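You operate a simulated robot arm through the tools that you are given. There is no shell and no other tool. Be economical: measure what you need, move in short steps, check, and stop when the job is done.

Carry out the task below with a simulated robot arm. There is one attempt and no reset: what you move stays moved.

JOB
Make smooth paint of the powder on the right plate at N23 with 3 drops of water.
Fine: water from the dish beside the three jars by the dropper; mix with the paddle and rinse it in that dish; grind with the muller; all teal-banded, all put back; leave the other plate's powder dry.
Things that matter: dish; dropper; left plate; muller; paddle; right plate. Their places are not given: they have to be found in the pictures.

Only the result counts: the job must be done as asked and must still hold three seconds after the hand-in. Knocking over, shifting, dropping, spilling or breaking anything else fails it.

ROBOT AND FRAMES
A 6-joint arm with a two-finger parallel gripper, fixed in place. Base frame: the origin is at the foot of the arm, x ahead of it, y to its left, z up; the work surface is at about z = 95. Lengths are in cm, angles in degrees, forces in N, time in s.
With the tool pointing down near the work surface it reaches from about 22 to 62 cm from the base axis. Its first joint turns from -66.0 to 66.0 degrees. Payload 2.7 kg.
Tool frame: the origin (TCP) lies between the finger pads and is the grasp point; the fingertips stand 2.3 cm ahead of it; z points along the fingers, y is the line along which they close. The gripper opens to 9.4 cm. The fingers are 3.8 cm wide and 1 cm thick; the gripper's body (5.4 by 9.6 cm) begins 3.9 cm behind the TCP.
Orientation is told as [roll, pitch, yaw] about the base's x, y, z axes, in that order, counted from this pose: with the fingers straight down and closing along the base's y, the tool's x points along the base's -x, its y along +y and its z along -z.

CONTROLS
- The arm moves only by the tool move_arm. Its argument "moves" is a list of rows, each a list of 7 numbers: the shift along the tool's x, y, z in cm, then the turn, a rotation vector about the tool's x, y, z in rad, then the opening, from 0 (shut) to 1 (fully open). In form: [[dx, dy, dz, ax, ay, az, grip], ...]. A call has 1 to 12 rows; each row shifts and turns the commanded pose from where the row before left it, along the tool's axes as they then stand. A row lasts 0.2 s, in which the tool goes at most 5 cm and 8.6 degrees; a call with a longer step from one row to the next is refused whole, and so is a gripper value outside its range. A pose out of reach is approached as far as the arm can. The call stops where the force on the tool passes 90 N (or 10 N more than at its start, if that is more) or the arm is blocked; 0.2 s more then pass. Each finger travels about 4.5 cm/s and halts on what it meets, pressing with about 44 N; the grip force reading is that of the motor and also rises with nothing between the fingers. The clock runs only during rows and for 0.2 s after the last one: add rows that do not move to give the fingers time. The reply holds the time, the measured pose of the TCP, the force on the tool along the base axes, the opening and the grip force, in the units named above and with some noise, with the torque about the TCP (base axes, N m) and any sound that the robot's microphone picked up.
- Cameras (640 x 400 px; columns grow to the right, rows downward): "scene" is fixed at [6.42, -42.15, 141.06]; the picture's right is [0.87, -0.49, 0.00], its down [-0.25, -0.45, -0.85] and it looks along [0.42, 0.75, -0.52] (base axes); focal length 311 px, centre (320, 200). "wrist" rides on the gripper at [8.6, 1.6, -7.4] in the tool frame; the picture's right is [-0.18, 0.98, 0.00], its down [-0.58, -0.11, -0.81] and it looks along [-0.79, -0.15, 0.59] (tool axes); focal length 243 px, centre (320, 200).
- capture(camera): a new picture of that camera. No time passes.
- measure_at(camera, pixels): for up to 12 pixels [column, row] of the newest picture of that camera ("zoom" is the newest enlarged one), the place [x, y, z] in the base frame of the surface seen there, good to about 0.3 cm. No time passes.
- inspect(camera, box): a new picture of the part [left, top, right, bottom] of that camera's present view, enlarged. No time passes.
- hand_in(): hands the job in; it is judged then, once.

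Keep the steps short. Do not move on a guess: measure, check each grasp and each placing, and mend mistakes. In all there are 80 turns and 34 pictures (those below and enlarged ones count). Leave the gripper open and the arm clear of the work at the hand-in unless told otherwise, and finish with a single line.

The tools are called after ">>>" as name(argument=value, ...) on one line, values as JSON. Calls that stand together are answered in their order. move_arm: Moves the arm, as the interface text tells. Its arguments: {"type":"object","properties":{"moves":{"type":"array","items":{"type":"array","items":{"type":"number"}}}},"required":["moves"]} The other tools are called the same way: capture (camera) takes a picture; measure_at (camera, pixels) gives the place of the surface under pixels of a picture; inspect (camera, box) takes an enlarged picture of a part of a camera's view; hand_in () hands the job in.

At the start:

```text
clock: 0.0
ee_pos: [38.2, 18.35, 124.42]
orientation: [0.1, -0.1, 0.1]
contact_force: [0.5, -0.4, 0.8]
wrist_torque: [0.03, -0.01, -0.01]
gripper_width: 9.39
gripper_force: 0.1
```

scene: 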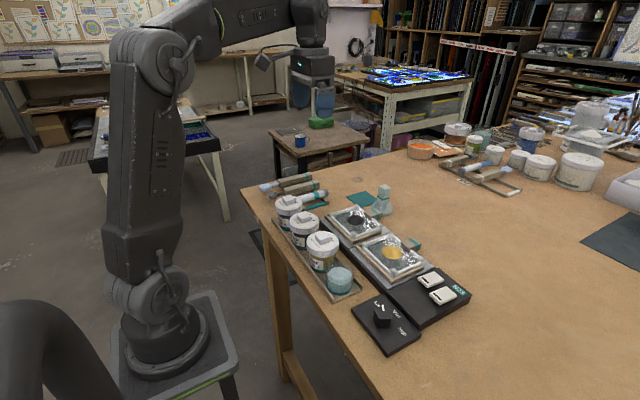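
wrist: 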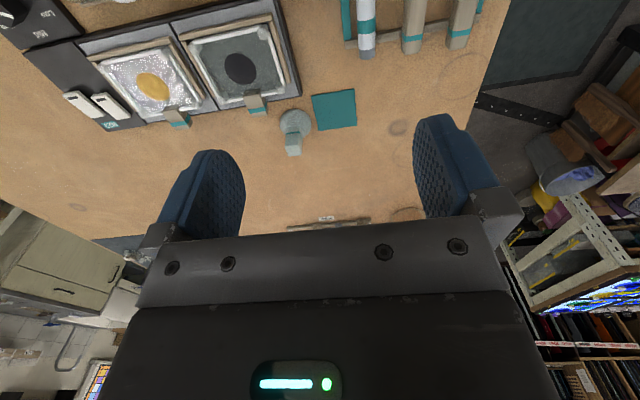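

I see two plates (one dark powder, one yellow), jars, a dish, a muller, and rods at the far left. I'll look closer.

>>> inspect(camera="scene", box=[330, 190, 490, 350])

>>> inspect(camera="scene", box=[240, 160, 410, 300])

>>> inspect(camera="wrist", box=[0, 0, 500, 180])

```text
2.50 times, centred on (410, 270) of scene
```

zoom: 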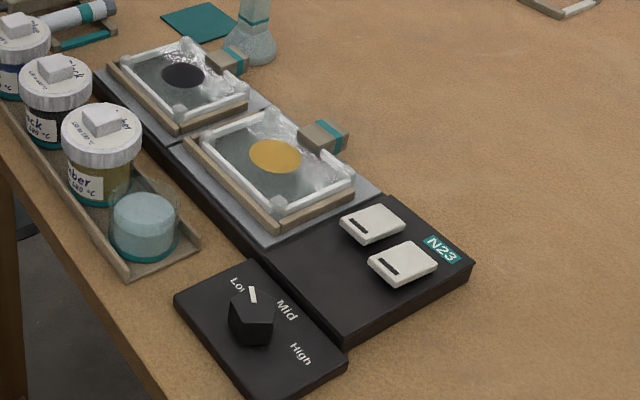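

```text
2.86 times, centred on (325, 230) of scene
```

zoom: 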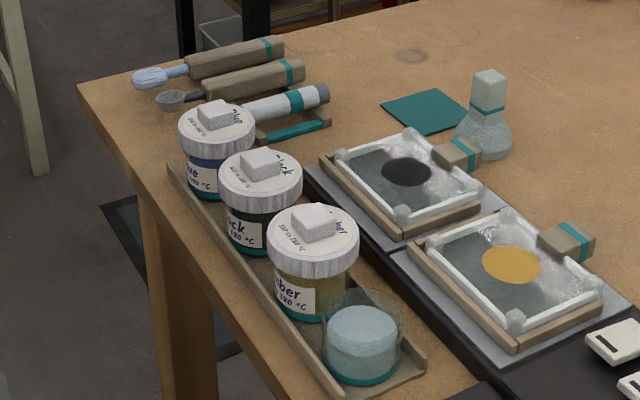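

```text
1.28 times, centred on (250, 90) of wrist
```

zoom: 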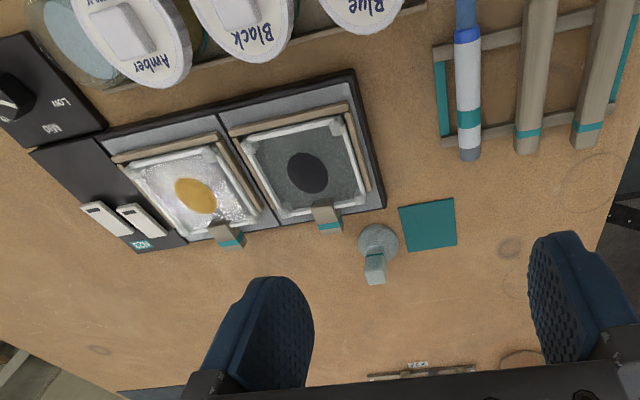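

I'll measure the main objects in the scene picture: plates, dish, muller, mat, tools.

>>> measure_at(camera="scene", pixels=[[391, 253], [355, 219], [340, 274], [384, 188], [381, 208], [362, 199], [322, 238], [318, 192], [310, 186], [305, 178], [388, 320], [327, 196]])

>>> measure_at(camera="wrist", pixels=[[153, 87], [240, 70], [295, 120], [292, 146], [335, 110], [367, 50], [367, 12], [412, 45], [460, 40], [365, 32], [175, 117], [255, 103]])

```text
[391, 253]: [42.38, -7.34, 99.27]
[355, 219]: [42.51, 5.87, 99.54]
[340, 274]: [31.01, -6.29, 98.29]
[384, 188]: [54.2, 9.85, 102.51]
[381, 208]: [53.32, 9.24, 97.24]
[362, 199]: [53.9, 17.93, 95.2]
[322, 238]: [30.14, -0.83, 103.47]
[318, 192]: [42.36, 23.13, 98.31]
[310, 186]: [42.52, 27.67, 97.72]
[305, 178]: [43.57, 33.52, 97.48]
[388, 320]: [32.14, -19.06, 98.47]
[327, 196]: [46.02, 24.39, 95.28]
```

```text
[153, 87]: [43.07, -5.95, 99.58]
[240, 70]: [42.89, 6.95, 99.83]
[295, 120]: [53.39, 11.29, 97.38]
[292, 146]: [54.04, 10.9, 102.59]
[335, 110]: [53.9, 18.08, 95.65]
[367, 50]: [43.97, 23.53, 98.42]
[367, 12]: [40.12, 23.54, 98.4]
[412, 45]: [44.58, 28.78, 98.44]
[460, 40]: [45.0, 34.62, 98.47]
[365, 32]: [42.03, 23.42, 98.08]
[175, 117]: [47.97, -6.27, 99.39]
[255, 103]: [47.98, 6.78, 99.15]
```

Right plate = the amber one (about 42.7, -6.6). Next I move back and lower for a closer wrist view of the tool rack near y 23–35.

>>> move_arm(moves=[[2.5, 2.5, 2.5, 0, 0, 0, 1], [2.5, 2.5, 2.5, 0, 0, 0, 1], [2.5, 2.5, 2.5, 0, 0, 0, 1], [2.5, 2.5, 2.5, 0, 0, 0, 1], [0, 0, 0, 0, 0, 0, 1]])

>>> capture(camera="wrist")

```text
clock: 1.2
ee_pos: [28.17, 28.46, 114.22]
orientation: [0.2, 0.1, 0.1]
contact_force: [-0.9, 0.1, -0.5]
wrist_torque: [-0.05, -0.01, -0.01]
gripper_width: 9.41
gripper_force: 0.0
```

```text
28 pictures are left
```

wrist: 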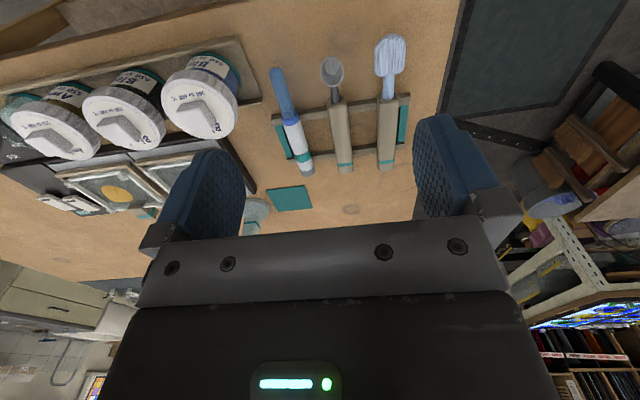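

Rack holds (left to right) dropper, scoop, paddle. Zoom.

>>> inspect(camera="wrist", box=[240, 20, 440, 220])

```text
2.00 times, centred on (340, 120) of wrist
```

zoom: 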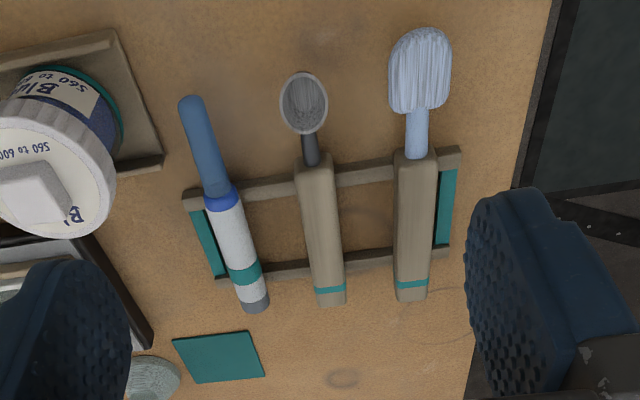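

>>> measure_at(camera="zoom", pixels=[[190, 102], [207, 150], [218, 192], [232, 230], [244, 272], [258, 302], [203, 198], [235, 192], [225, 282], [265, 265], [195, 200], [280, 268]])

>>> measure_at(camera="zoom", pixels=[[420, 35], [420, 100], [416, 140], [416, 160], [413, 220], [410, 290], [395, 220], [433, 220], [395, 75], [446, 75], [318, 190], [330, 295]])

```text
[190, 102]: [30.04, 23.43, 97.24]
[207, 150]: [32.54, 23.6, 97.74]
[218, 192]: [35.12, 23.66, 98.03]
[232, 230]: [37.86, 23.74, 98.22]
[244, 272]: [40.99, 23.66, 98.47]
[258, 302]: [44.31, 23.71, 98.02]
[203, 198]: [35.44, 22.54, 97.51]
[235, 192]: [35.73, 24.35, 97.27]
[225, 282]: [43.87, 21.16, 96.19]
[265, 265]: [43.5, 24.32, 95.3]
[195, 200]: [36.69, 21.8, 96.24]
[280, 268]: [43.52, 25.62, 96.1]
```

```text
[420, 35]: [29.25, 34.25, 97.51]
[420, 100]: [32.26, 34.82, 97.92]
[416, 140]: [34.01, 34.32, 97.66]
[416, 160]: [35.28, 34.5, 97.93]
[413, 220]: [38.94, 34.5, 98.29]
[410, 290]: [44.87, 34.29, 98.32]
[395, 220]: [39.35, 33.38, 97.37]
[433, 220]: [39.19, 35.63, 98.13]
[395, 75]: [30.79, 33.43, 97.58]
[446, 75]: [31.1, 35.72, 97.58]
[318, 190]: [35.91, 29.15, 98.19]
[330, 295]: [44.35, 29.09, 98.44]
```

Dropper body at y≈23.7, x 30–45. I want to see which end is the tip, so I take a tighter zoom on it.

>>> inspect(camera="wrist", box=[260, 60, 325, 180])

>>> inspect(camera="scene", box=[300, 245, 380, 305])

```text
3.33 times, centred on (292, 120) of wrist
```

zoom: 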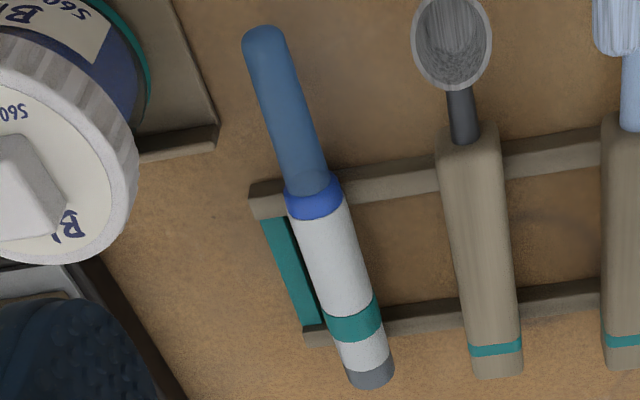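

```text
6.67 times, centred on (340, 275) of scene
```

zoom: 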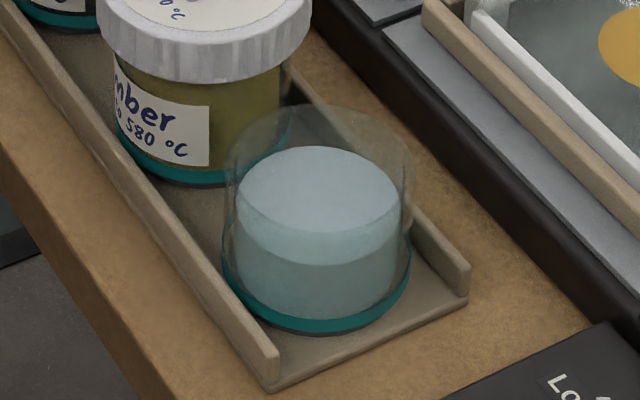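

The translucent blue rod is the tip. Measuring the dish (rim, water, base) on this zoom.

>>> measure_at(camera="zoom", pixels=[[318, 106], [410, 140], [230, 150], [320, 195], [250, 195], [390, 195], [320, 155], [320, 235], [320, 327], [455, 270], [250, 335], [205, 25]])

```text
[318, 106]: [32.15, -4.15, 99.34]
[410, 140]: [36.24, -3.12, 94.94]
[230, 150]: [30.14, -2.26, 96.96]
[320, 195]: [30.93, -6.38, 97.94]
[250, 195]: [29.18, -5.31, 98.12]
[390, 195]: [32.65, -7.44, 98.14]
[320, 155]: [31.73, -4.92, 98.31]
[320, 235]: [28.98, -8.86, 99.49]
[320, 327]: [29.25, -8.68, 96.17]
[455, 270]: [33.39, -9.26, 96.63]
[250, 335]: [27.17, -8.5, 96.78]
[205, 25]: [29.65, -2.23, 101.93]
```

Dish centre ≈ (30.6, -6.5), rim z≈99.5, water z≈98.1. Moving above the dropper body (40, 23.7) with fingers partly open.

>>> move_arm(moves=[[-2.95, -1.2, 2.5, 0, 0, 0, 0.45], [-2.95, -1.2, 2.5, 0, 0, 0, 0.45], [-2.95, -1.2, 2.5, 0, 0, 0, 0.45], [-2.95, -1.2, 2.5, 0, 0, 0, 0.45], [0, 0, 0, 0, 0, 0, 0.45], [0, 0, 0, 0, 0, 0, 0.45]])

>>> capture(camera="wrist")

```text
clock: 2.6
ee_pos: [40.02, 23.5, 104.27]
orientation: [0.1, 0.0, 0.1]
contact_force: [0.0, -0.2, -0.4]
wrist_torque: [0.0, -0.02, -0.01]
gripper_width: 4.23
gripper_force: 0.0
```

```text
24 pictures are left
```

wrist: 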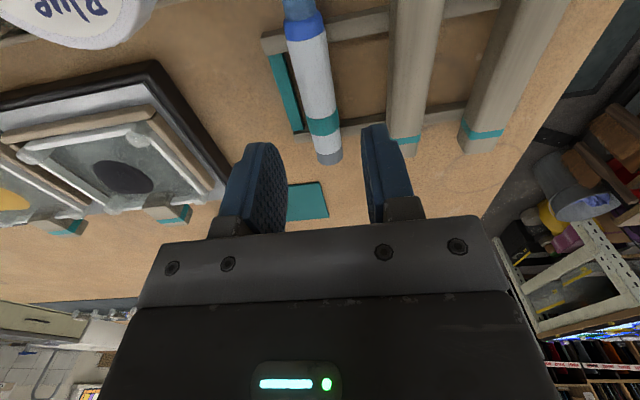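

>>> measure_at(camera="wrist", pixels=[[305, 30], [317, 85], [323, 125], [329, 158], [299, 85], [335, 85], [275, 46], [292, 132], [428, 100], [345, 130], [345, 60]])

```text
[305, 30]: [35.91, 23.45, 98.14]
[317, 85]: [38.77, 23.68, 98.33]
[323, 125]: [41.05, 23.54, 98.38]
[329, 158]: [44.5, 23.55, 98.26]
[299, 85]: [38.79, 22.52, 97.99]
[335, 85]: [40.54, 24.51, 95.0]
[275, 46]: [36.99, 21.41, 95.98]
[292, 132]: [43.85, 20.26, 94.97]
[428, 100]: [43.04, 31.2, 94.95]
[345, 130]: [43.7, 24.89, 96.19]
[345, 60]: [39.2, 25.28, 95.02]
```

Centred. Descend 6.4 cm to z≈97.9, then close gradually in a second step.

>>> move_arm(moves=[[0, 0, 3.2, 0, 0, 0, 0.45], [0, 0, 2.2, 0, 0, 0, 0.45], [0, 0, 1.0, 0, 0, 0, 0.45], [0, 0, 0, 0, 0, 0, 0.3], [0, 0, 0, 0, 0, 0, 0.24], [0, 0, 0, 0, 0, 0, 0.24]])

```text
clock: 4.0
ee_pos: [40.09, 23.44, 97.94]
orientation: [0.1, 0.0, 0.1]
contact_force: [-0.5, -1.0, 0.2]
wrist_torque: [0.0, -0.01, -0.03]
gripper_width: 2.28
gripper_force: 0.3
```

Not yet touching at 2.28 cm. Closing in small steps to find the contact width.

>>> move_arm(moves=[[0, 0, 0, 0, 0, 0, 0.21], [0, 0, 0, 0, 0, 0, 0.2], [0, 0, 0, 0, 0, 0, 0.2], [0, 0, 0, 0, 0, 0, 0.19]])

```text
clock: 5.0
ee_pos: [40.07, 23.55, 97.9]
orientation: [0.0, 0.0, 0.2]
contact_force: [0.3, -1.1, 0.3]
wrist_torque: [0.01, -0.01, -0.02]
gripper_width: 2.1
gripper_force: 44.2
```

Held at 2.1 cm, 44 N. Lift straight up 10 cm and check.

>>> move_arm(moves=[[0, 0, -1, 0, 0, 0, 0.19], [0, 0, -3, 0, 0, 0, 0.19], [0, 0, -4, 0, 0, 0, 0.19], [0, 0, -4, 0, 0, 0, 0.19], [0, 0, 0, 0, 0, 0, 0.19]])

>>> capture(camera="wrist")

```text
clock: 6.2
ee_pos: [40.01, 23.46, 109.99]
orientation: [0.1, -0.1, 0.1]
contact_force: [0.1, -0.6, -1.3]
wrist_torque: [0.01, -0.05, -0.01]
gripper_width: 2.12
gripper_force: 44.0
```

```text
23 pictures are left
```

wrist: 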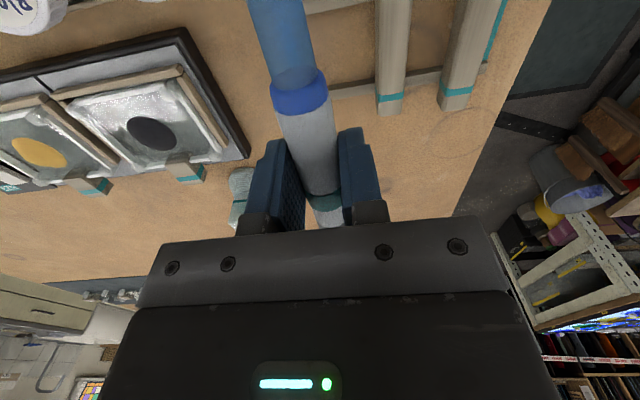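

Held firmly. Carry it over the dish area at height (tool -y) then tilt the tip down 45°.

>>> move_arm(moves=[[0.29, -4.29, -0.57, 0, 0, 0, 0.19], [0.29, -4.29, -0.57, 0, 0, 0, 0.19], [0.29, -4.29, -0.57, 0, 0, 0, 0.19], [0.29, -4.29, -0.57, 0, 0, 0, 0.19], [0.29, -4.29, -0.57, 0, 0, 0, 0.19], [0.29, -4.29, -0.57, 0, 0, 0, 0.19], [0.29, -4.29, -0.57, 0, 0, 0, 0.19]])

>>> move_arm(moves=[[0, 0, 0, 0, -0.131, 0, 0.19], [0, 0, 0, 0, -0.131, 0, 0.19], [0, 0, 0, 0, -0.131, 0, 0.19], [0, 0, 0, 0, -0.131, 0, 0.19], [0, 0, 0, 0, -0.131, 0, 0.19], [0, 0, 0, 0, -0.131, 0, 0.19], [0, 0, 0, 0, 0, 0, 0.19]])

>>> inspect(camera="scene", box=[240, 110, 480, 310])

```text
clock: 7.8
ee_pos: [38.08, -6.7, 113.9]
orientation: [0.1, -0.1, 0.1]
contact_force: [-0.3, 0.1, -0.6]
wrist_torque: [0.04, 0.02, -0.01]
gripper_width: 2.13
gripper_force: 44.3
```

```text
clock: 9.4
ee_pos: [38.06, -6.67, 113.89]
orientation: [0.1, -45.2, -0.1]
contact_force: [0.2, -0.2, -1.1]
wrist_torque: [0.0, 0.02, 0.0]
gripper_width: 2.11
gripper_force: 44.1
```

```text
2.00 times, centred on (360, 210) of scene
```

zoom: 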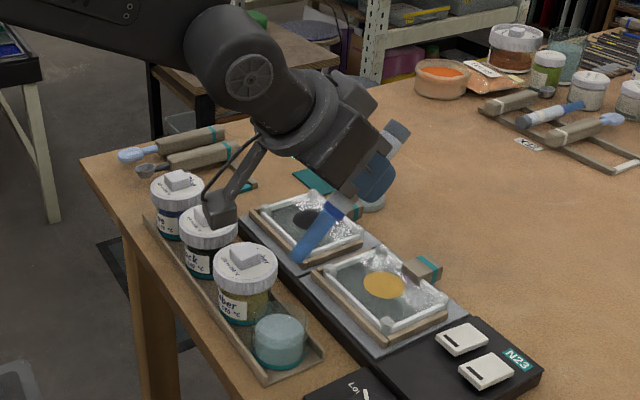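

The tip points down correctly. I measure tip, jar lid and camera housing to check clearance from the amber jar before lowering.

>>> measure_at(camera="zoom", pixels=[[300, 254], [325, 228], [338, 208], [218, 222], [222, 202], [236, 205], [246, 254], [245, 245], [245, 292], [274, 262], [180, 178], [397, 128]])

```text
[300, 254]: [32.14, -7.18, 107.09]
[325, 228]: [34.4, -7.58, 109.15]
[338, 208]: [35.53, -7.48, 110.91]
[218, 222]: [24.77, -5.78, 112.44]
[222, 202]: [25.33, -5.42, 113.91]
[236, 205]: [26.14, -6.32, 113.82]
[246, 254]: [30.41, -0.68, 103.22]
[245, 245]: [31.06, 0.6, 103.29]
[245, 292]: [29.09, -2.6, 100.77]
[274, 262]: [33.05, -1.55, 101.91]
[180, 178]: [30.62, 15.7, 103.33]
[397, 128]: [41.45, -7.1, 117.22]
```

Clear of the jar (edge y≈-2.75). I steepen to ~52° and move so the tip stands above the dish centre, still ~6 cm above the water.

>>> move_arm(moves=[[0, 0, 0, 0, -0.12, 0, 0.19], [2.89, -0.33, -0.61, 0, 0, 0, 0.19], [0, 0, 0, 0, 0, 0, 0.19]])

>>> inspect(camera="scene", box=[280, 170, 440, 310])

```text
clock: 10.2
ee_pos: [35.64, -6.87, 111.89]
orientation: [0.1, -52.0, 0.0]
contact_force: [0.0, -0.6, -1.1]
wrist_torque: [0.0, 0.0, 0.02]
gripper_width: 2.14
gripper_force: 44.0
```

```text
2.86 times, centred on (360, 240) of scene
```

zoom: 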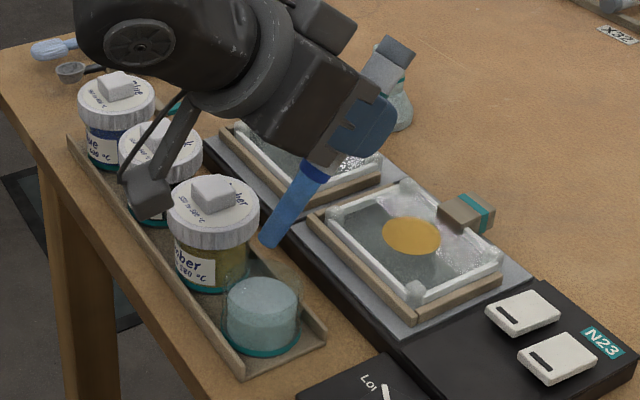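

>>> measure_at(camera="zoom", pixels=[[268, 238], [275, 230], [318, 174], [155, 205], [165, 190], [262, 290], [215, 195], [262, 272], [262, 330]])

```text
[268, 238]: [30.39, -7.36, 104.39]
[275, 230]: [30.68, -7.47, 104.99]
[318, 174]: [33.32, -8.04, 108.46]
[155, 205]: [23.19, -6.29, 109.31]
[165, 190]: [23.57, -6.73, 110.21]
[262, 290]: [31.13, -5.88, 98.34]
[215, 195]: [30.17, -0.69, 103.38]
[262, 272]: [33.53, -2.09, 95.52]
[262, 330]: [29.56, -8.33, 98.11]
```

Tip at ≈(29.9, -6.9, 103.5). Lower 6.2 cm vertically into the water.

>>> move_arm(moves=[[1.97, 0, 1.54, 0, 0, 0, 0.19], [1.58, 0, 1.23, 0, 0, 0, 0.19], [0.79, 0, 0.62, 0, 0, 0, 0.19], [0.55, 0, 0.43, 0, 0, 0, 0.19], [0, 0, 0, 0, 0, 0, 0.19], [0, 0, 0, 0, 0, 0, 0.19]])

>>> inspect(camera="scene", box=[280, 190, 420, 310])

```text
clock: 11.6
ee_pos: [35.83, -6.85, 105.63]
orientation: [0.1, -51.9, -0.1]
contact_force: [-0.6, -0.1, -1.5]
wrist_torque: [0.03, 0.05, -0.01]
gripper_width: 2.16
gripper_force: 44.0
```

```text
3.33 times, centred on (350, 250) of scene
```

zoom: 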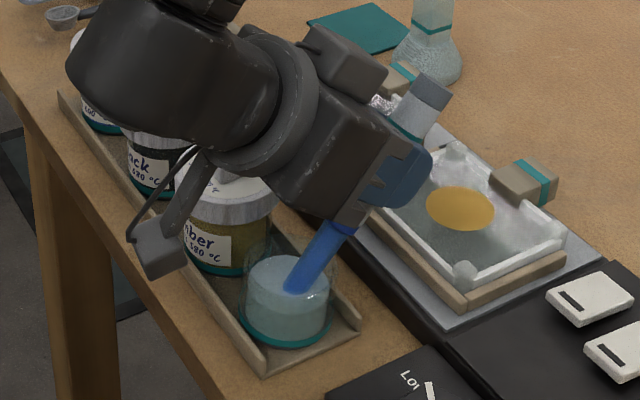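

Tip is in the water and the tube looks a deeper blue (filled). Wait a moment, then raise and look.

>>> move_arm(moves=[[0, 0, 0, 0, 0, 0, 0.19], [0, 0, 0, 0, 0, 0, 0.19], [-0.79, 0, -0.62, 0, 0, 0, 0.19], [-1.58, 0, -1.23, 0, 0, 0, 0.19], [-1.58, 0, -1.23, 0, 0, 0, 0.19], [-0.79, 0, -0.62, 0, 0, 0, 0.19], [0, 0, 0, 0, 0, 0, 0.19]])

>>> inspect(camera="scene", box=[280, 190, 420, 310])

```text
clock: 13.2
ee_pos: [36.0, -6.85, 111.64]
orientation: [0.2, -51.9, -0.1]
contact_force: [0.0, 0.0, -1.3]
wrist_torque: [-0.01, -0.01, -0.03]
gripper_width: 2.13
gripper_force: 43.8
```

```text
3.33 times, centred on (350, 250) of scene
```

zoom: 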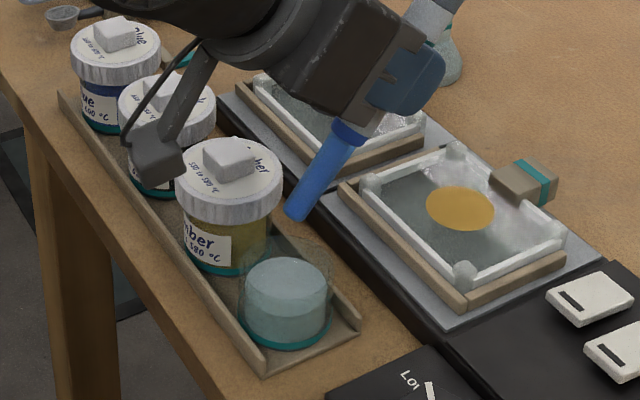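

The tube is now clearly filled. Measure the powder and plate frame before moving over.

>>> measure_at(camera="zoom", pixels=[[427, 207], [494, 211], [460, 187], [460, 230], [460, 208], [455, 152], [553, 228], [465, 272], [375, 192], [523, 180], [400, 235], [390, 200]])

```text
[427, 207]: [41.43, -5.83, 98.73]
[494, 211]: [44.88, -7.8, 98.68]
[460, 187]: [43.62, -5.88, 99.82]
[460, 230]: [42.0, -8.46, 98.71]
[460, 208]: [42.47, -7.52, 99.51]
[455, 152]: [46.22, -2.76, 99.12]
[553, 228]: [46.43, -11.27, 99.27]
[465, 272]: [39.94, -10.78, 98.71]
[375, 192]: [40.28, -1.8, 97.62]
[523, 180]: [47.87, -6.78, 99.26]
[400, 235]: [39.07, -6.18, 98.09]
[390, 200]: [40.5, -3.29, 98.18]
```

Powder centre ≈ (43.0, -7.0), glass z≈98.6. Carry the tip +12.8 cm in x to above the powder, ~4 cm up.

>>> move_arm(moves=[[-2.63, 0, 3.36, 0, 0, 0, 0.19], [-2.63, 0, 3.36, 0, 0, 0, 0.19], [-2.63, 0, 3.36, 0, 0, 0, 0.19], [0, 0, 0, 0, 0, 0, 0.19], [0, 0, 0, 0, 0, 0, 0.19]])

>>> inspect(camera="scene", box=[330, 180, 470, 300])

```text
clock: 14.4
ee_pos: [48.89, -6.77, 111.77]
orientation: [0.0, -52.0, 0.0]
contact_force: [-0.1, 0.1, -0.2]
wrist_torque: [0.02, -0.02, -0.01]
gripper_width: 2.12
gripper_force: 43.5
```

```text
3.33 times, centred on (400, 240) of scene
```

zoom: 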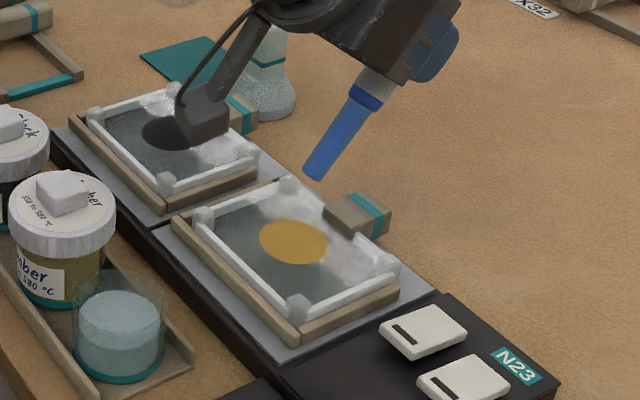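

>>> measure_at(camera="zoom", pixels=[[314, 175], [320, 165], [293, 242]])

>>> move_arm(moves=[[0.79, 0, 0.62, 0, 0, 0, 0.19], [0.79, 0, 0.62, 0, 0, 0, 0.19], [0, 0, 0, 0, 0, 0, 0.19]])

```text
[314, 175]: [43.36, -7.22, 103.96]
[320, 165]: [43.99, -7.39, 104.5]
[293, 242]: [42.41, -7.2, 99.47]
```

```text
clock: 15.2
ee_pos: [48.61, -6.86, 109.74]
orientation: [0.1, -51.9, 0.0]
contact_force: [-0.1, -0.1, -1.0]
wrist_torque: [0.0, 0.01, 0.02]
gripper_width: 2.13
gripper_force: 44.1
```

No drop so far. Try a squeeze: command the fingers tighter for two rows, then back.

>>> move_arm(moves=[[0, 0, 0, 0, 0, 0, 0.14], [0, 0, 0, 0, 0, 0, 0.14], [0, 0, 0, 0, 0, 0, 0.19]])

>>> inspect(camera="scene", box=[370, 210, 440, 280])

```text
clock: 16.0
ee_pos: [48.69, -6.78, 109.68]
orientation: [0.1, -52.0, 0.1]
contact_force: [0.0, 0.4, -1.5]
wrist_torque: [0.01, -0.02, 0.01]
gripper_width: 2.13
gripper_force: 44.5
```

```text
5.71 times, centred on (405, 245) of scene
```

zoom: 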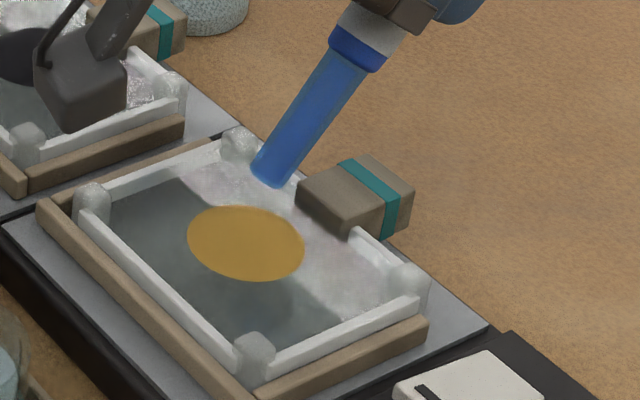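

No drop. Try a pulse: relax grip slightly (0.22, still below the 2.12 cm width), then tighten.

>>> move_arm(moves=[[0, 0, 0, 0, 0, 0, 0.22], [0, 0, 0, 0, 0, 0, 0.22]])

>>> move_arm(moves=[[0, 0, 0, 0, 0, 0, 0.1], [0, 0, 0, 0, 0, 0, 0.1]])

```text
clock: 16.6
ee_pos: [48.78, -6.84, 109.74]
orientation: [0.2, -52.1, 0.0]
contact_force: [0.2, 0.3, -0.4]
wrist_torque: [-0.02, -0.04, 0.01]
gripper_width: 2.17
gripper_force: 20.7
```

```text
clock: 17.2
ee_pos: [48.67, -6.88, 109.74]
orientation: [0.3, -51.9, 0.0]
contact_force: [-0.7, 0.7, -0.6]
wrist_torque: [-0.02, 0.02, -0.01]
gripper_width: 2.16
gripper_force: 44.0
```

No sound. Lower the tip toward the powder in small steps, watching the reply.

>>> move_arm(moves=[[0.63, 0, 0.49, 0, 0, 0, 0.19], [0, 0, 0, 0, 0, 0, 0.19]])

>>> move_arm(moves=[[0.4, 0, 0.31, 0, 0, 0, 0.19], [0, 0, 0, 0, 0, 0, 0.19]])

>>> inspect(camera="scene", box=[370, 210, 440, 280])

```text
clock: 17.8
ee_pos: [48.78, -6.89, 108.94]
orientation: [0.1, -52.1, 0.0]
contact_force: [0.0, -0.8, 0.2]
wrist_torque: [-0.01, 0.0, 0.01]
gripper_width: 2.13
gripper_force: 44.3
```

```text
clock: 18.4
ee_pos: [48.68, -6.86, 108.52]
orientation: [0.2, -52.0, -0.1]
contact_force: [0.0, -0.3, 0.8]
wrist_torque: [-0.01, 0.05, 0.01]
gripper_width: 2.15
gripper_force: 43.8
```

```text
5.71 times, centred on (405, 245) of scene
```

zoom: 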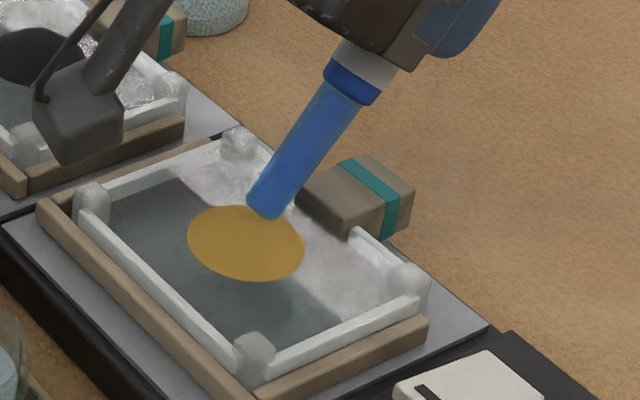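

>>> move_arm(moves=[[0.4, 0, 0.31, 0, 0, 0, 0.19], [0, 0, 0, 0, 0, 0, 0.19]])

```text
clock: 19.0
ee_pos: [48.64, -7.0, 107.87]
orientation: [0.1, -51.9, -0.1]
contact_force: [-0.3, -0.4, -1.2]
wrist_torque: [0.0, -0.02, 0.02]
gripper_width: 2.14
gripper_force: 44.2
```

Tip near the powder, nothing. Perhaps the tip must be steeper. I raise and retract, then tilt to ~75° with the tip again over the powder.

>>> move_arm(moves=[[-0.26, 0, -2.46, 0, 0, 0, 0.19], [-0.26, 0, -2.46, 0, 0, 0, 0.19], [0, 0, 0, 0, -0.134, 0, 0.19], [0, 0, 0, 0, -0.134, 0, 0.19], [0, 0, 0, 0, -0.134, 0, 0.19], [0, 0, 0, 0, 0, 0, 0.19]])

```text
clock: 20.4
ee_pos: [43.99, -6.13, 109.98]
orientation: [4.1, -64.1, -1.5]
contact_force: [0.0, -1.1, -0.7]
wrist_torque: [0.01, 0.0, -0.01]
gripper_width: 2.11
gripper_force: 44.2
out of reach, approached as far as the arm can: row 4, 5
```

The arm cannot reach that steep there. Return to the 52° tilt with the tip held a bit higher.

>>> move_arm(moves=[[0, 0, 0, 0, 0.134, 0, 0.19], [0, 0, 0, 0, 0.134, 0, 0.19], [0, 0, 0, 0, 0.134, 0, 0.19], [0.26, 0, 2.46, 0, 0, 0, 0.19], [-0.79, 0, -0.62, 0, 0, 0, 0.19], [0, 0, 0, 0, 0, 0, 0.19]])

>>> inspect(camera="scene", box=[350, 200, 450, 280])

```text
clock: 21.8
ee_pos: [45.42, -5.74, 108.63]
orientation: [3.4, -44.7, 0.5]
contact_force: [-0.3, 0.7, -0.5]
wrist_torque: [0.0, 0.0, 0.02]
gripper_width: 2.12
gripper_force: 43.6
out of reach, approached as far as the arm can: row 2
```

```text
5.00 times, centred on (400, 240) of scene
```

zoom: 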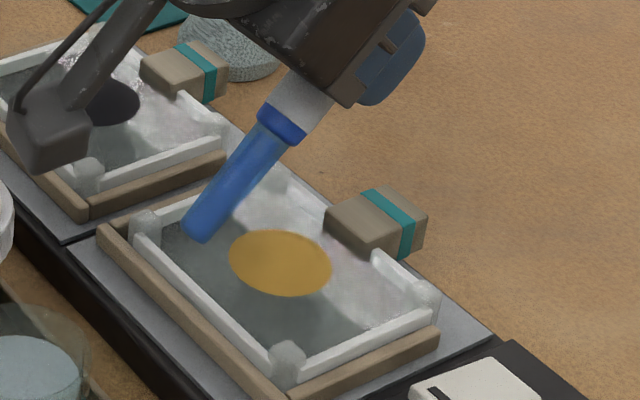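

Re-level to 52° with zero roll and put the tip ~1 cm above the powder centre.

>>> move_arm(moves=[[0, 0, 0, 0.059, -0.127, 0, 0.19], [-2.33, -1.15, 2.49, 0, 0, 0, 0.19], [0, 0, 0, 0, 0, 0, 0.19]])

>>> move_arm(moves=[[0, 0, 0, 0, 0, 0, 0.225], [0, 0, 0, 0, 0, 0, 0.225], [0, 0, 0, 0, 0, 0, 0.0], [0, 0, 0, 0, 0, 0, 0.0]])

```text
clock: 22.6
ee_pos: [49.02, -6.85, 109.05]
orientation: [0.3, -52.1, 0.1]
contact_force: [0.2, 0.1, -0.9]
wrist_torque: [-0.02, 0.01, -0.01]
gripper_width: 2.13
gripper_force: 44.0
```

```text
clock: 23.6
ee_pos: [48.76, -6.98, 109.0]
orientation: [0.3, -52.0, 0.1]
contact_force: [0.9, 0.6, 0.3]
wrist_torque: [0.01, 0.04, -0.02]
gripper_width: 2.11
gripper_force: 44.2
```

Still nothing. Now try a touch: lower gently until the tip meets the powder.

>>> move_arm(moves=[[0.63, 0, 0.49, 0, 0, 0, 0.19], [0.32, 0, 0.25, 0, 0, 0, 0.19]])

>>> move_arm(moves=[[0.24, 0, 0.18, 0, 0, 0, 0.19], [0, 0, 0, 0, 0, 0, 0.19]])

>>> inspect(camera="scene", box=[370, 210, 440, 280])

```text
clock: 24.2
ee_pos: [49.06, -7.19, 108.19]
orientation: [-0.4, -52.8, 0.5]
contact_force: [6.4, -4.1, 30.8]
wrist_torque: [-0.32, 1.01, 0.2]
gripper_width: 2.11
gripper_force: 44.2
```

```text
clock: 24.8
ee_pos: [49.13, -7.2, 108.06]
orientation: [-0.1, -52.9, 0.4]
contact_force: [9.6, -3.3, 32.2]
wrist_torque: [-0.41, 0.87, 0.2]
gripper_width: 2.13
gripper_force: 43.7
```

```text
5.71 times, centred on (405, 245) of scene
```

zoom: 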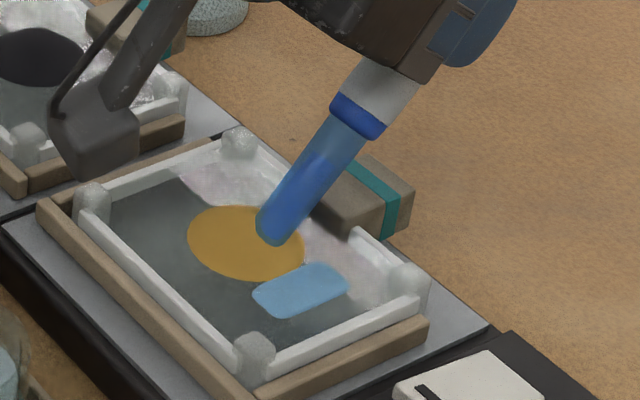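

A light-blue patch appeared on the plate beside the powder and the tube level looks lower — pressing the tip released water. Raise off at once and look.

>>> move_arm(moves=[[-0.79, 0, -0.62, 0, 0, 0, 0.19], [-0.79, 0, -0.62, 0, 0, 0, 0.19], [0, 0, 0, 0, 0, 0, 0.19]])

>>> inspect(camera="scene", box=[370, 200, 450, 280])

```text
clock: 25.6
ee_pos: [48.75, -7.01, 109.22]
orientation: [0.4, -51.8, 0.1]
contact_force: [0.5, 0.3, -0.8]
wrist_torque: [-0.02, -0.01, 0.0]
gripper_width: 2.09
gripper_force: 43.9
```

```text
5.00 times, centred on (410, 240) of scene
```

zoom: 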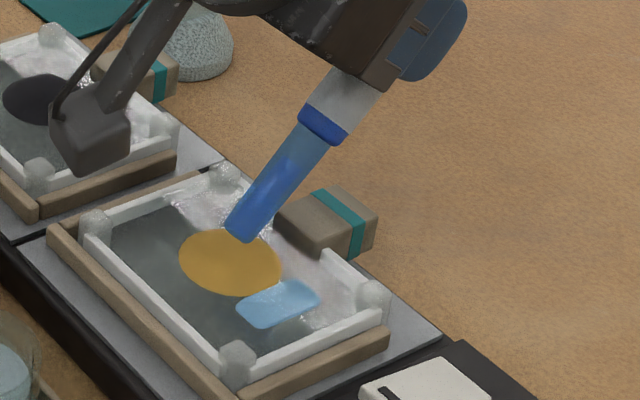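

Touching releases water: tube level visibly lower. I repeat a single brief touch (lower 1.6, raise) and compare.

>>> move_arm(moves=[[0.63, 0, 0.49, 0, 0, 0, 0.19], [0.63, 0, 0.49, 0, 0, 0, 0.19], [0, 0, 0, 0, 0, 0, 0.19]])

>>> move_arm(moves=[[-0.63, 0, -0.49, 0, 0, 0, 0.19], [-0.63, 0, -0.49, 0, 0, 0, 0.19], [0, 0, 0, 0, 0, 0, 0.19]])

>>> inspect(camera="scene", box=[370, 200, 450, 280])

```text
clock: 26.4
ee_pos: [49.0, -7.0, 107.95]
orientation: [0.2, -52.1, 0.3]
contact_force: [-2.3, 0.7, 11.1]
wrist_torque: [0.0, 0.86, -0.04]
gripper_width: 2.09
gripper_force: 44.3
```

```text
clock: 27.2
ee_pos: [48.82, -7.09, 109.35]
orientation: [0.3, -51.9, 0.2]
contact_force: [0.0, 0.3, -1.4]
wrist_torque: [0.02, -0.04, 0.04]
gripper_width: 2.1
gripper_force: 44.3
```

```text
5.00 times, centred on (410, 240) of scene
```

zoom: 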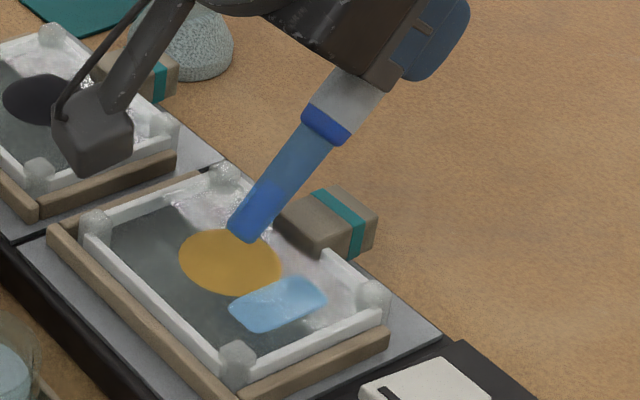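

The patch grew and the level fell again. I zoom on the tube to judge how much one touch releases.

>>> inspect(camera="scene", box=[408, 218, 444, 252])

```text
11.76 times, centred on (426, 235) of scene
```

zoom: 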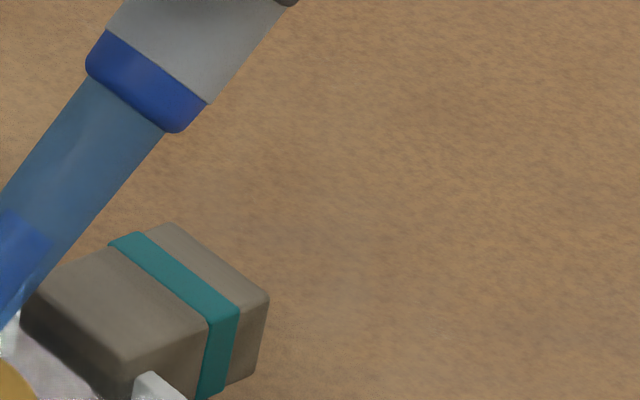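

Evidence: level went 1.0 → ~0.74 → ~0.47, i.e. equal ~quarter steps, so one drop per touch; two so far. One more touch.

>>> move_arm(moves=[[0.63, 0, 0.49, 0, 0, 0, 0.19], [0.63, 0, 0.49, 0, 0, 0, 0.19], [0, 0, 0, 0, 0, 0, 0.19]])

>>> move_arm(moves=[[-0.63, 0, -0.49, 0, 0, 0, 0.19], [-0.63, 0, -0.49, 0, 0, 0, 0.19], [0, 0, 0, 0, 0, 0, 0.19]])

>>> inspect(camera="scene", box=[370, 210, 434, 270])

```text
clock: 28.0
ee_pos: [48.86, -7.1, 107.89]
orientation: [0.2, -52.2, 0.2]
contact_force: [-3.6, 0.9, 16.0]
wrist_torque: [0.02, 1.28, -0.06]
gripper_width: 2.13
gripper_force: 43.6
```

```text
clock: 28.8
ee_pos: [48.89, -7.1, 109.25]
orientation: [0.3, -51.9, 0.2]
contact_force: [0.2, -0.4, -0.6]
wrist_torque: [0.03, 0.01, 0.06]
gripper_width: 2.12
gripper_force: 44.6
```

```text
6.67 times, centred on (402, 240) of scene
```

zoom: 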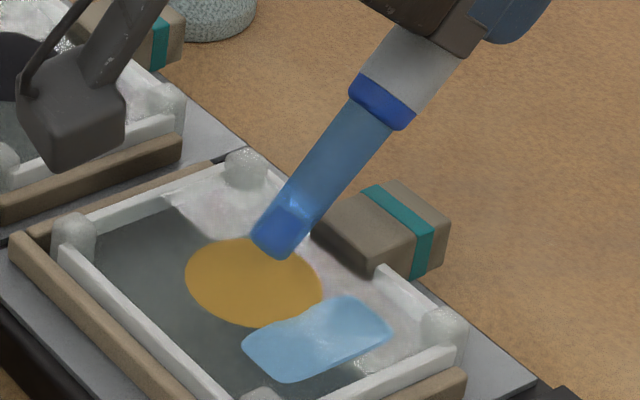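

Level ≈0.25 now: exactly three drops. Raise, level the dropper, and carry it back over its rack slot.

>>> move_arm(moves=[[-2.36, 0, -1.85, 0, 0, 0, 0.19], [-2.36, 0, -1.85, 0, 0, 0, 0.19], [0, 0, 0, 0, 0.1296, 0, 0.19], [0, 0, 0, 0, 0.1296, 0, 0.19], [0, 0, 0, 0, 0.1296, 0, 0.19], [0, 0, 0, 0, 0.1296, 0, 0.19], [0, 0, 0, 0, 0.1296, 0, 0.19], [0, 0, 0, 0, 0.1296, 0, 0.19], [0, 0, 0, 0, 0.1296, 0, 0.19], [0, 0, 0, 0, 0, 0, 0.19]])

>>> move_arm(moves=[[1.1, 3.825, 0.66, 0, 0, 0, 0.19], [1.1, 3.825, 0.66, 0, 0, 0, 0.19], [1.1, 3.825, 0.66, 0, 0, 0, 0.19], [1.1, 3.825, 0.66, 0, 0, 0, 0.19], [1.1, 3.825, 0.66, 0, 0, 0, 0.19], [1.1, 3.825, 0.66, 0, 0, 0, 0.19], [1.1, 3.825, 0.66, 0, 0, 0, 0.19], [1.1, 3.825, 0.66, 0, 0, 0, 0.19], [0, 0, 0, 0, 0, 0, 0.19]])

>>> capture(camera="wrist")

```text
clock: 31.0
ee_pos: [48.94, -6.95, 115.39]
orientation: [0.1, 0.1, 0.3]
contact_force: [-0.2, 0.0, -0.9]
wrist_torque: [-0.01, 0.01, 0.01]
gripper_width: 2.12
gripper_force: 44.0
```

```text
clock: 33.0
ee_pos: [39.82, 23.55, 110.29]
orientation: [0.2, 0.1, 0.5]
contact_force: [-0.1, -0.2, -1.8]
wrist_torque: [0.03, -0.01, -0.03]
gripper_width: 2.1
gripper_force: 43.6
```

```text
9 pictures are left
```

wrist: 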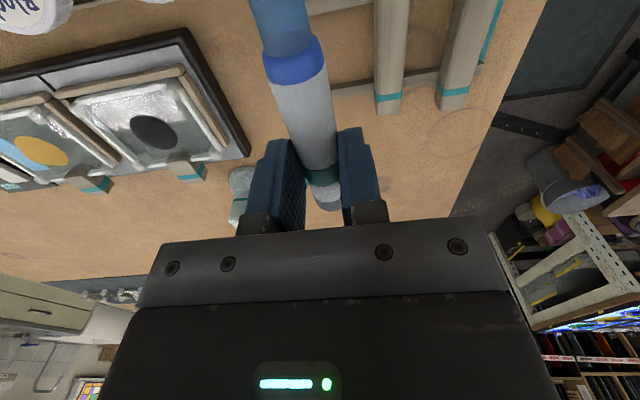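

Compare the dropper's pose in the grip with before (collar shifted from row ~92 to ~65). Measure.

>>> measure_at(camera="wrist", pixels=[[292, 78], [278, 30], [305, 115], [325, 180], [380, 92], [395, 92]])

```text
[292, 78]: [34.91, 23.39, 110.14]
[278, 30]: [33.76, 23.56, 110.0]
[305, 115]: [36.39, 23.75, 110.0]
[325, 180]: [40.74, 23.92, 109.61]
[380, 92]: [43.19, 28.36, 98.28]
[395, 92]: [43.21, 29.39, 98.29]
```

The dropper sits ~5° tip-up and ~0.9 cm lower in the fingers. Level it (−0.09 rad about tool y), and lower to ~1.5 cm above its resting height.

>>> move_arm(moves=[[0, 0, 0, 0, -0.09, 0, 0.19], [0, 0, 4, 0, 0, 0, 0.19], [0, 0, 4, 0, 0, 0, 0.19], [0, 0, 1.6, 0, 0, 0, 0.19], [0, 0, 0, 0, 0, 0, 0.19]])

>>> inspect(camera="scene", box=[250, 150, 350, 220])

```text
clock: 34.2
ee_pos: [40.64, 23.64, 100.53]
orientation: [0.2, -5.1, 0.4]
contact_force: [0.4, 0.2, -0.3]
wrist_torque: [0.03, -0.04, 0.02]
gripper_width: 2.08
gripper_force: 44.2
```

```text
5.71 times, centred on (300, 185) of scene
```

zoom: 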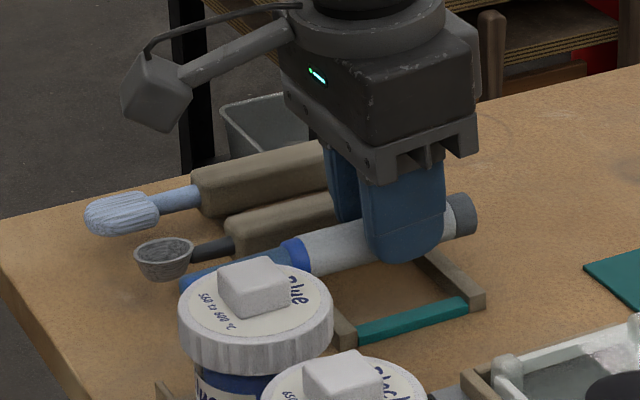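

Level and above its slot. Lower in small steps until contact.

>>> move_arm(moves=[[0, 0, 0.6, 0, 0, 0, 0.19], [0, 0, 0.4, 0, 0, 0, 0.19], [0, 0, 0.2, 0, 0, 0, 0.19], [0, 0, 0.2, 0, 0, 0, 0.19]])

```text
clock: 35.2
ee_pos: [40.89, 23.56, 99.14]
orientation: [0.2, -5.0, 0.3]
contact_force: [-0.2, 0.7, -1.3]
wrist_torque: [0.02, -0.05, 0.02]
gripper_width: 2.08
gripper_force: 44.4
```

>>> move_arm(moves=[[0, 0, 0.2, 0, 0, 0, 0.19], [0, 0, 0.15, 0, 0, 0, 0.19]])

>>> measure_at(camera="zoom", pixels=[[463, 215], [340, 250], [295, 258], [220, 280]])

```text
clock: 35.8
ee_pos: [40.89, 23.53, 98.97]
orientation: [0.2, -5.2, 0.4]
contact_force: [-1.6, -1.0, 5.2]
wrist_torque: [-0.12, -0.15, -0.03]
gripper_width: 2.12
gripper_force: 44.1
```

```text
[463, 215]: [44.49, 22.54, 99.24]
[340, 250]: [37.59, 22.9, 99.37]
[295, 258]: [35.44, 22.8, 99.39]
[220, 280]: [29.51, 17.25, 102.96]
```

Contact (5 N) on the rails at z≈98.97. Release gently, then lift clear.

>>> move_arm(moves=[[0, 0, 0.05, 0, 0, 0, 0.21], [0, 0, 0, 0, 0, 0, 0.24], [0, 0, 0, 0, 0, 0, 0.32], [0, 0, 0, 0, 0, 0, 0.43], [0, 0, 0, 0, 0, 0, 0.43], [0, 0, -2, 0, 0, 0, 0.43], [0, 0, -4, 0, 0, 0, 0.43], [0, 0, 0, 0, 0.09, 0, 0.43]])

>>> capture(camera="wrist")

```text
clock: 37.6
ee_pos: [40.34, 23.54, 104.77]
orientation: [0.2, 0.0, 0.4]
contact_force: [-0.1, -0.4, 0.3]
wrist_torque: [0.0, 0.01, 0.03]
gripper_width: 4.04
gripper_force: 0.0
```

```text
7 pictures are left
```

wrist: 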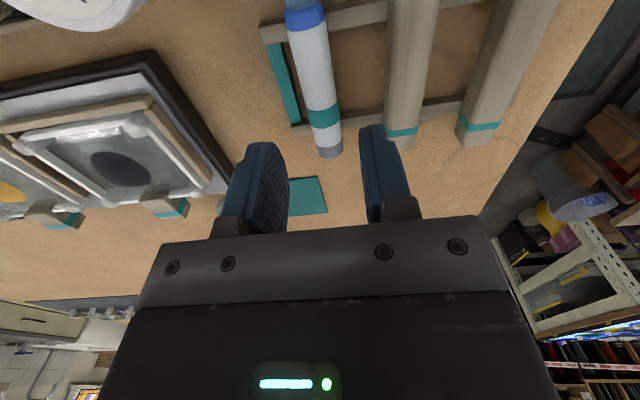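

Dropper rests in its slot. Measure the paddle handle's centreline from this picture.

>>> measure_at(camera="wrist", pixels=[[500, 75], [478, 75], [518, 75], [515, 30], [490, 30], [538, 30], [480, 125], [464, 140], [497, 140], [325, 150], [318, 80], [306, 20]])

```text
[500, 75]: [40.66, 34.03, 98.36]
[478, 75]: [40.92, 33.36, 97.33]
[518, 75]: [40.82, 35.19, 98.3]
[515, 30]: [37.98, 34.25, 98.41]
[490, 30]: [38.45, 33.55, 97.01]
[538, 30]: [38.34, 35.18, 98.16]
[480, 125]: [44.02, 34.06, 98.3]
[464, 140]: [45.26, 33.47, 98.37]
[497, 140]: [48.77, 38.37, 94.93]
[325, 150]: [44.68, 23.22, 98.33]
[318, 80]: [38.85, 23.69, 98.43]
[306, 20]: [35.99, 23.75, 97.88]
```

Paddle handle centre y≈34.3. Move over it, narrow the fingers to 3.4 cm, descend and close.

>>> move_arm(moves=[[0, 3.58, 0, 0, 0, 0, 0.36], [0, 3.58, 0, 0, 0, 0, 0.36], [0, 3.6, 0, 0, 0, 0, 0.36], [0, 0, 0, 0, 0, 0, 0.36], [0, 0, 3.4, 0, 0, 0, 0.36], [0, 0, 2.3, 0, 0, 0, 0.36], [0, 0, 1.1, 0, 0, 0, 0.36], [0, 0, 0, 0, 0, 0, 0.36]])

>>> move_arm(moves=[[0, 0, 0, 0, 0, 0, 0.26], [0, 0, 0, 0, 0, 0, 0.18], [0, 0, 0, 0, 0, 0, 0.18], [0, 0, 0, 0, 0, 0, 0.18]])

```text
clock: 39.4
ee_pos: [40.18, 34.24, 98.02]
orientation: [0.2, 0.0, 0.4]
contact_force: [1.0, 0.3, 0.4]
wrist_torque: [-0.02, -0.01, 0.03]
gripper_width: 3.38
gripper_force: 0.1
```

```text
clock: 40.4
ee_pos: [40.31, 34.27, 98.13]
orientation: [0.2, 0.0, 0.4]
contact_force: [-0.6, 0.9, -0.1]
wrist_torque: [0.03, -0.01, 0.01]
gripper_width: 2.13
gripper_force: 44.2
```

Gripped (2.13 cm). Lift and carry the paddle to above the right plate, then tilt the blade down 45°.

>>> move_arm(moves=[[0, 0, -1, 0, 0, 0, 0.18], [0, 0, -3.5, 0, 0, 0, 0.18], [0, 0, -4.5, 0, 0, 0, 0.18], [0, 0, -4, 0, 0, 0, 0.18], [0, 0, 0, 0, 0, 0, 0.18]])

>>> move_arm(moves=[[-1.0, -4.13, -0.4, 0, 0, 0, 0.18], [-1.0, -4.13, -0.4, 0, 0, 0, 0.18], [-1.0, -4.13, -0.4, 0, 0, 0, 0.18], [-1.0, -4.13, -0.4, 0, 0, 0, 0.18], [-1.0, -4.13, -0.4, 0, 0, 0, 0.18], [-1.0, -4.13, -0.4, 0, 0, 0, 0.18], [-1.0, -4.13, -0.4, 0, 0, 0, 0.18], [-1.0, -4.13, -0.4, 0, 0, 0, 0.18], [-1.0, -4.13, -0.4, 0, 0, 0, 0.18], [-1.0, -4.13, -0.4, 0, 0, 0, 0.18], [0, 0, 0, 0, 0, 0, 0.18]])

>>> move_arm(moves=[[0, 0, 0, 0, -0.131, 0, 0.18], [0, 0, 0, 0, -0.131, 0, 0.18], [0, 0, 0, 0, -0.131, 0, 0.18], [0, 0, 0, 0, -0.131, 0, 0.18], [0, 0, 0, 0, -0.131, 0, 0.18], [0, 0, 0, 0, -0.131, 0, 0.18], [0, 0, 0, 0, 0, 0, 0.18]])

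>>> inspect(camera="scene", box=[340, 180, 460, 280])

```text
clock: 41.6
ee_pos: [40.34, 34.1, 111.1]
orientation: [0.2, 0.0, 0.4]
contact_force: [0.5, 0.3, -1.2]
wrist_torque: [0.01, -0.03, -0.01]
gripper_width: 2.11
gripper_force: 44.3
```

```text
clock: 44.0
ee_pos: [50.42, -6.88, 115.0]
orientation: [0.3, 0.1, 0.3]
contact_force: [-0.1, -0.5, -1.6]
wrist_torque: [-0.01, -0.01, 0.02]
gripper_width: 2.13
gripper_force: 43.9
```

```text
clock: 45.6
ee_pos: [50.6, -7.1, 114.9]
orientation: [0.4, -45.0, 0.3]
contact_force: [-0.2, 0.6, -1.7]
wrist_torque: [0.01, 0.02, 0.01]
gripper_width: 2.14
gripper_force: 43.8
```

```text
4.00 times, centred on (400, 230) of scene
```

zoom: 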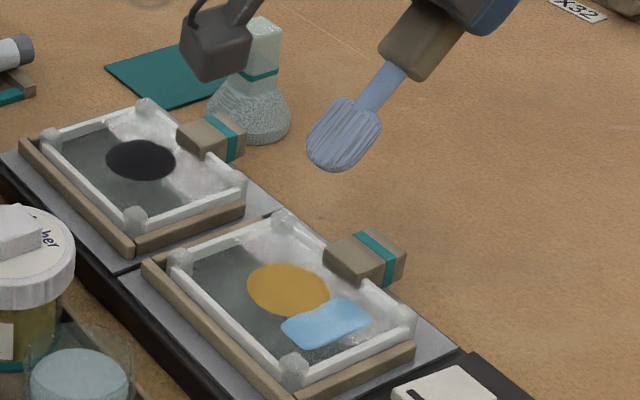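

>>> measure_at(camera="zoom", pixels=[[330, 168], [310, 155], [345, 120], [290, 290], [325, 323], [285, 330], [370, 310], [175, 255], [290, 365], [395, 315], [285, 220], [225, 330]])

>>> measure_at(camera="zoom", pixels=[[262, 28], [270, 40], [248, 45], [278, 45], [250, 135], [210, 105], [288, 110], [258, 75], [150, 70], [110, 68], [185, 45], [215, 135]])

```text
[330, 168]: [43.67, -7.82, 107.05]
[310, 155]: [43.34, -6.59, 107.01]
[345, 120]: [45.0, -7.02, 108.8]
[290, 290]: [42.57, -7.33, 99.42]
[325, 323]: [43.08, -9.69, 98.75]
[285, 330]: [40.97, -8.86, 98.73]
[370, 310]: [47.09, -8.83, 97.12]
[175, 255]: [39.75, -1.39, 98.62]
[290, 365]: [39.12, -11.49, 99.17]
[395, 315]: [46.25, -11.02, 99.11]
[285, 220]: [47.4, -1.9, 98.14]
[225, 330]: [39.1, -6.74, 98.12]
```

```text
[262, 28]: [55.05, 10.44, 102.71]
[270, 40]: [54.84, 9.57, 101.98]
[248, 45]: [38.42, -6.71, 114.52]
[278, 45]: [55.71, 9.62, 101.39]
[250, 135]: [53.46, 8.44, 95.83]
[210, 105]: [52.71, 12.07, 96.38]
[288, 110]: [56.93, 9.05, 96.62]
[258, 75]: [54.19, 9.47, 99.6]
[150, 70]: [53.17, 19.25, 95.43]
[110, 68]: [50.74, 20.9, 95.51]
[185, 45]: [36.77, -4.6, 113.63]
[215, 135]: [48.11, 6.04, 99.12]
```

Blade tip ≈ (43.4, -7.2, 106.7). Lower onto the powder, slowly at the end.

>>> move_arm(moves=[[2.83, 0, 2.83, 0, 0, 0, 0.18], [1.77, 0, 1.77, 0, 0, 0, 0.18], [0.35, 0, 0.35, 0, 0, 0, 0.18], [0, 0, 0, 0, 0, 0, 0.18]])

>>> move_arm(moves=[[0.21, 0, 0.21, 0, 0, 0, 0.18], [0.14, 0, 0.14, 0, 0, 0, 0.18]])

```text
clock: 46.6
ee_pos: [50.67, -6.99, 107.82]
orientation: [0.3, -44.9, 0.2]
contact_force: [0.1, 0.5, -0.6]
wrist_torque: [0.0, -0.01, 0.02]
gripper_width: 2.13
gripper_force: 44.4
```

```text
clock: 47.2
ee_pos: [50.69, -6.89, 107.4]
orientation: [0.1, -45.1, 0.1]
contact_force: [-0.2, 0.6, -0.7]
wrist_torque: [-0.01, 0.03, -0.02]
gripper_width: 2.13
gripper_force: 43.7
```

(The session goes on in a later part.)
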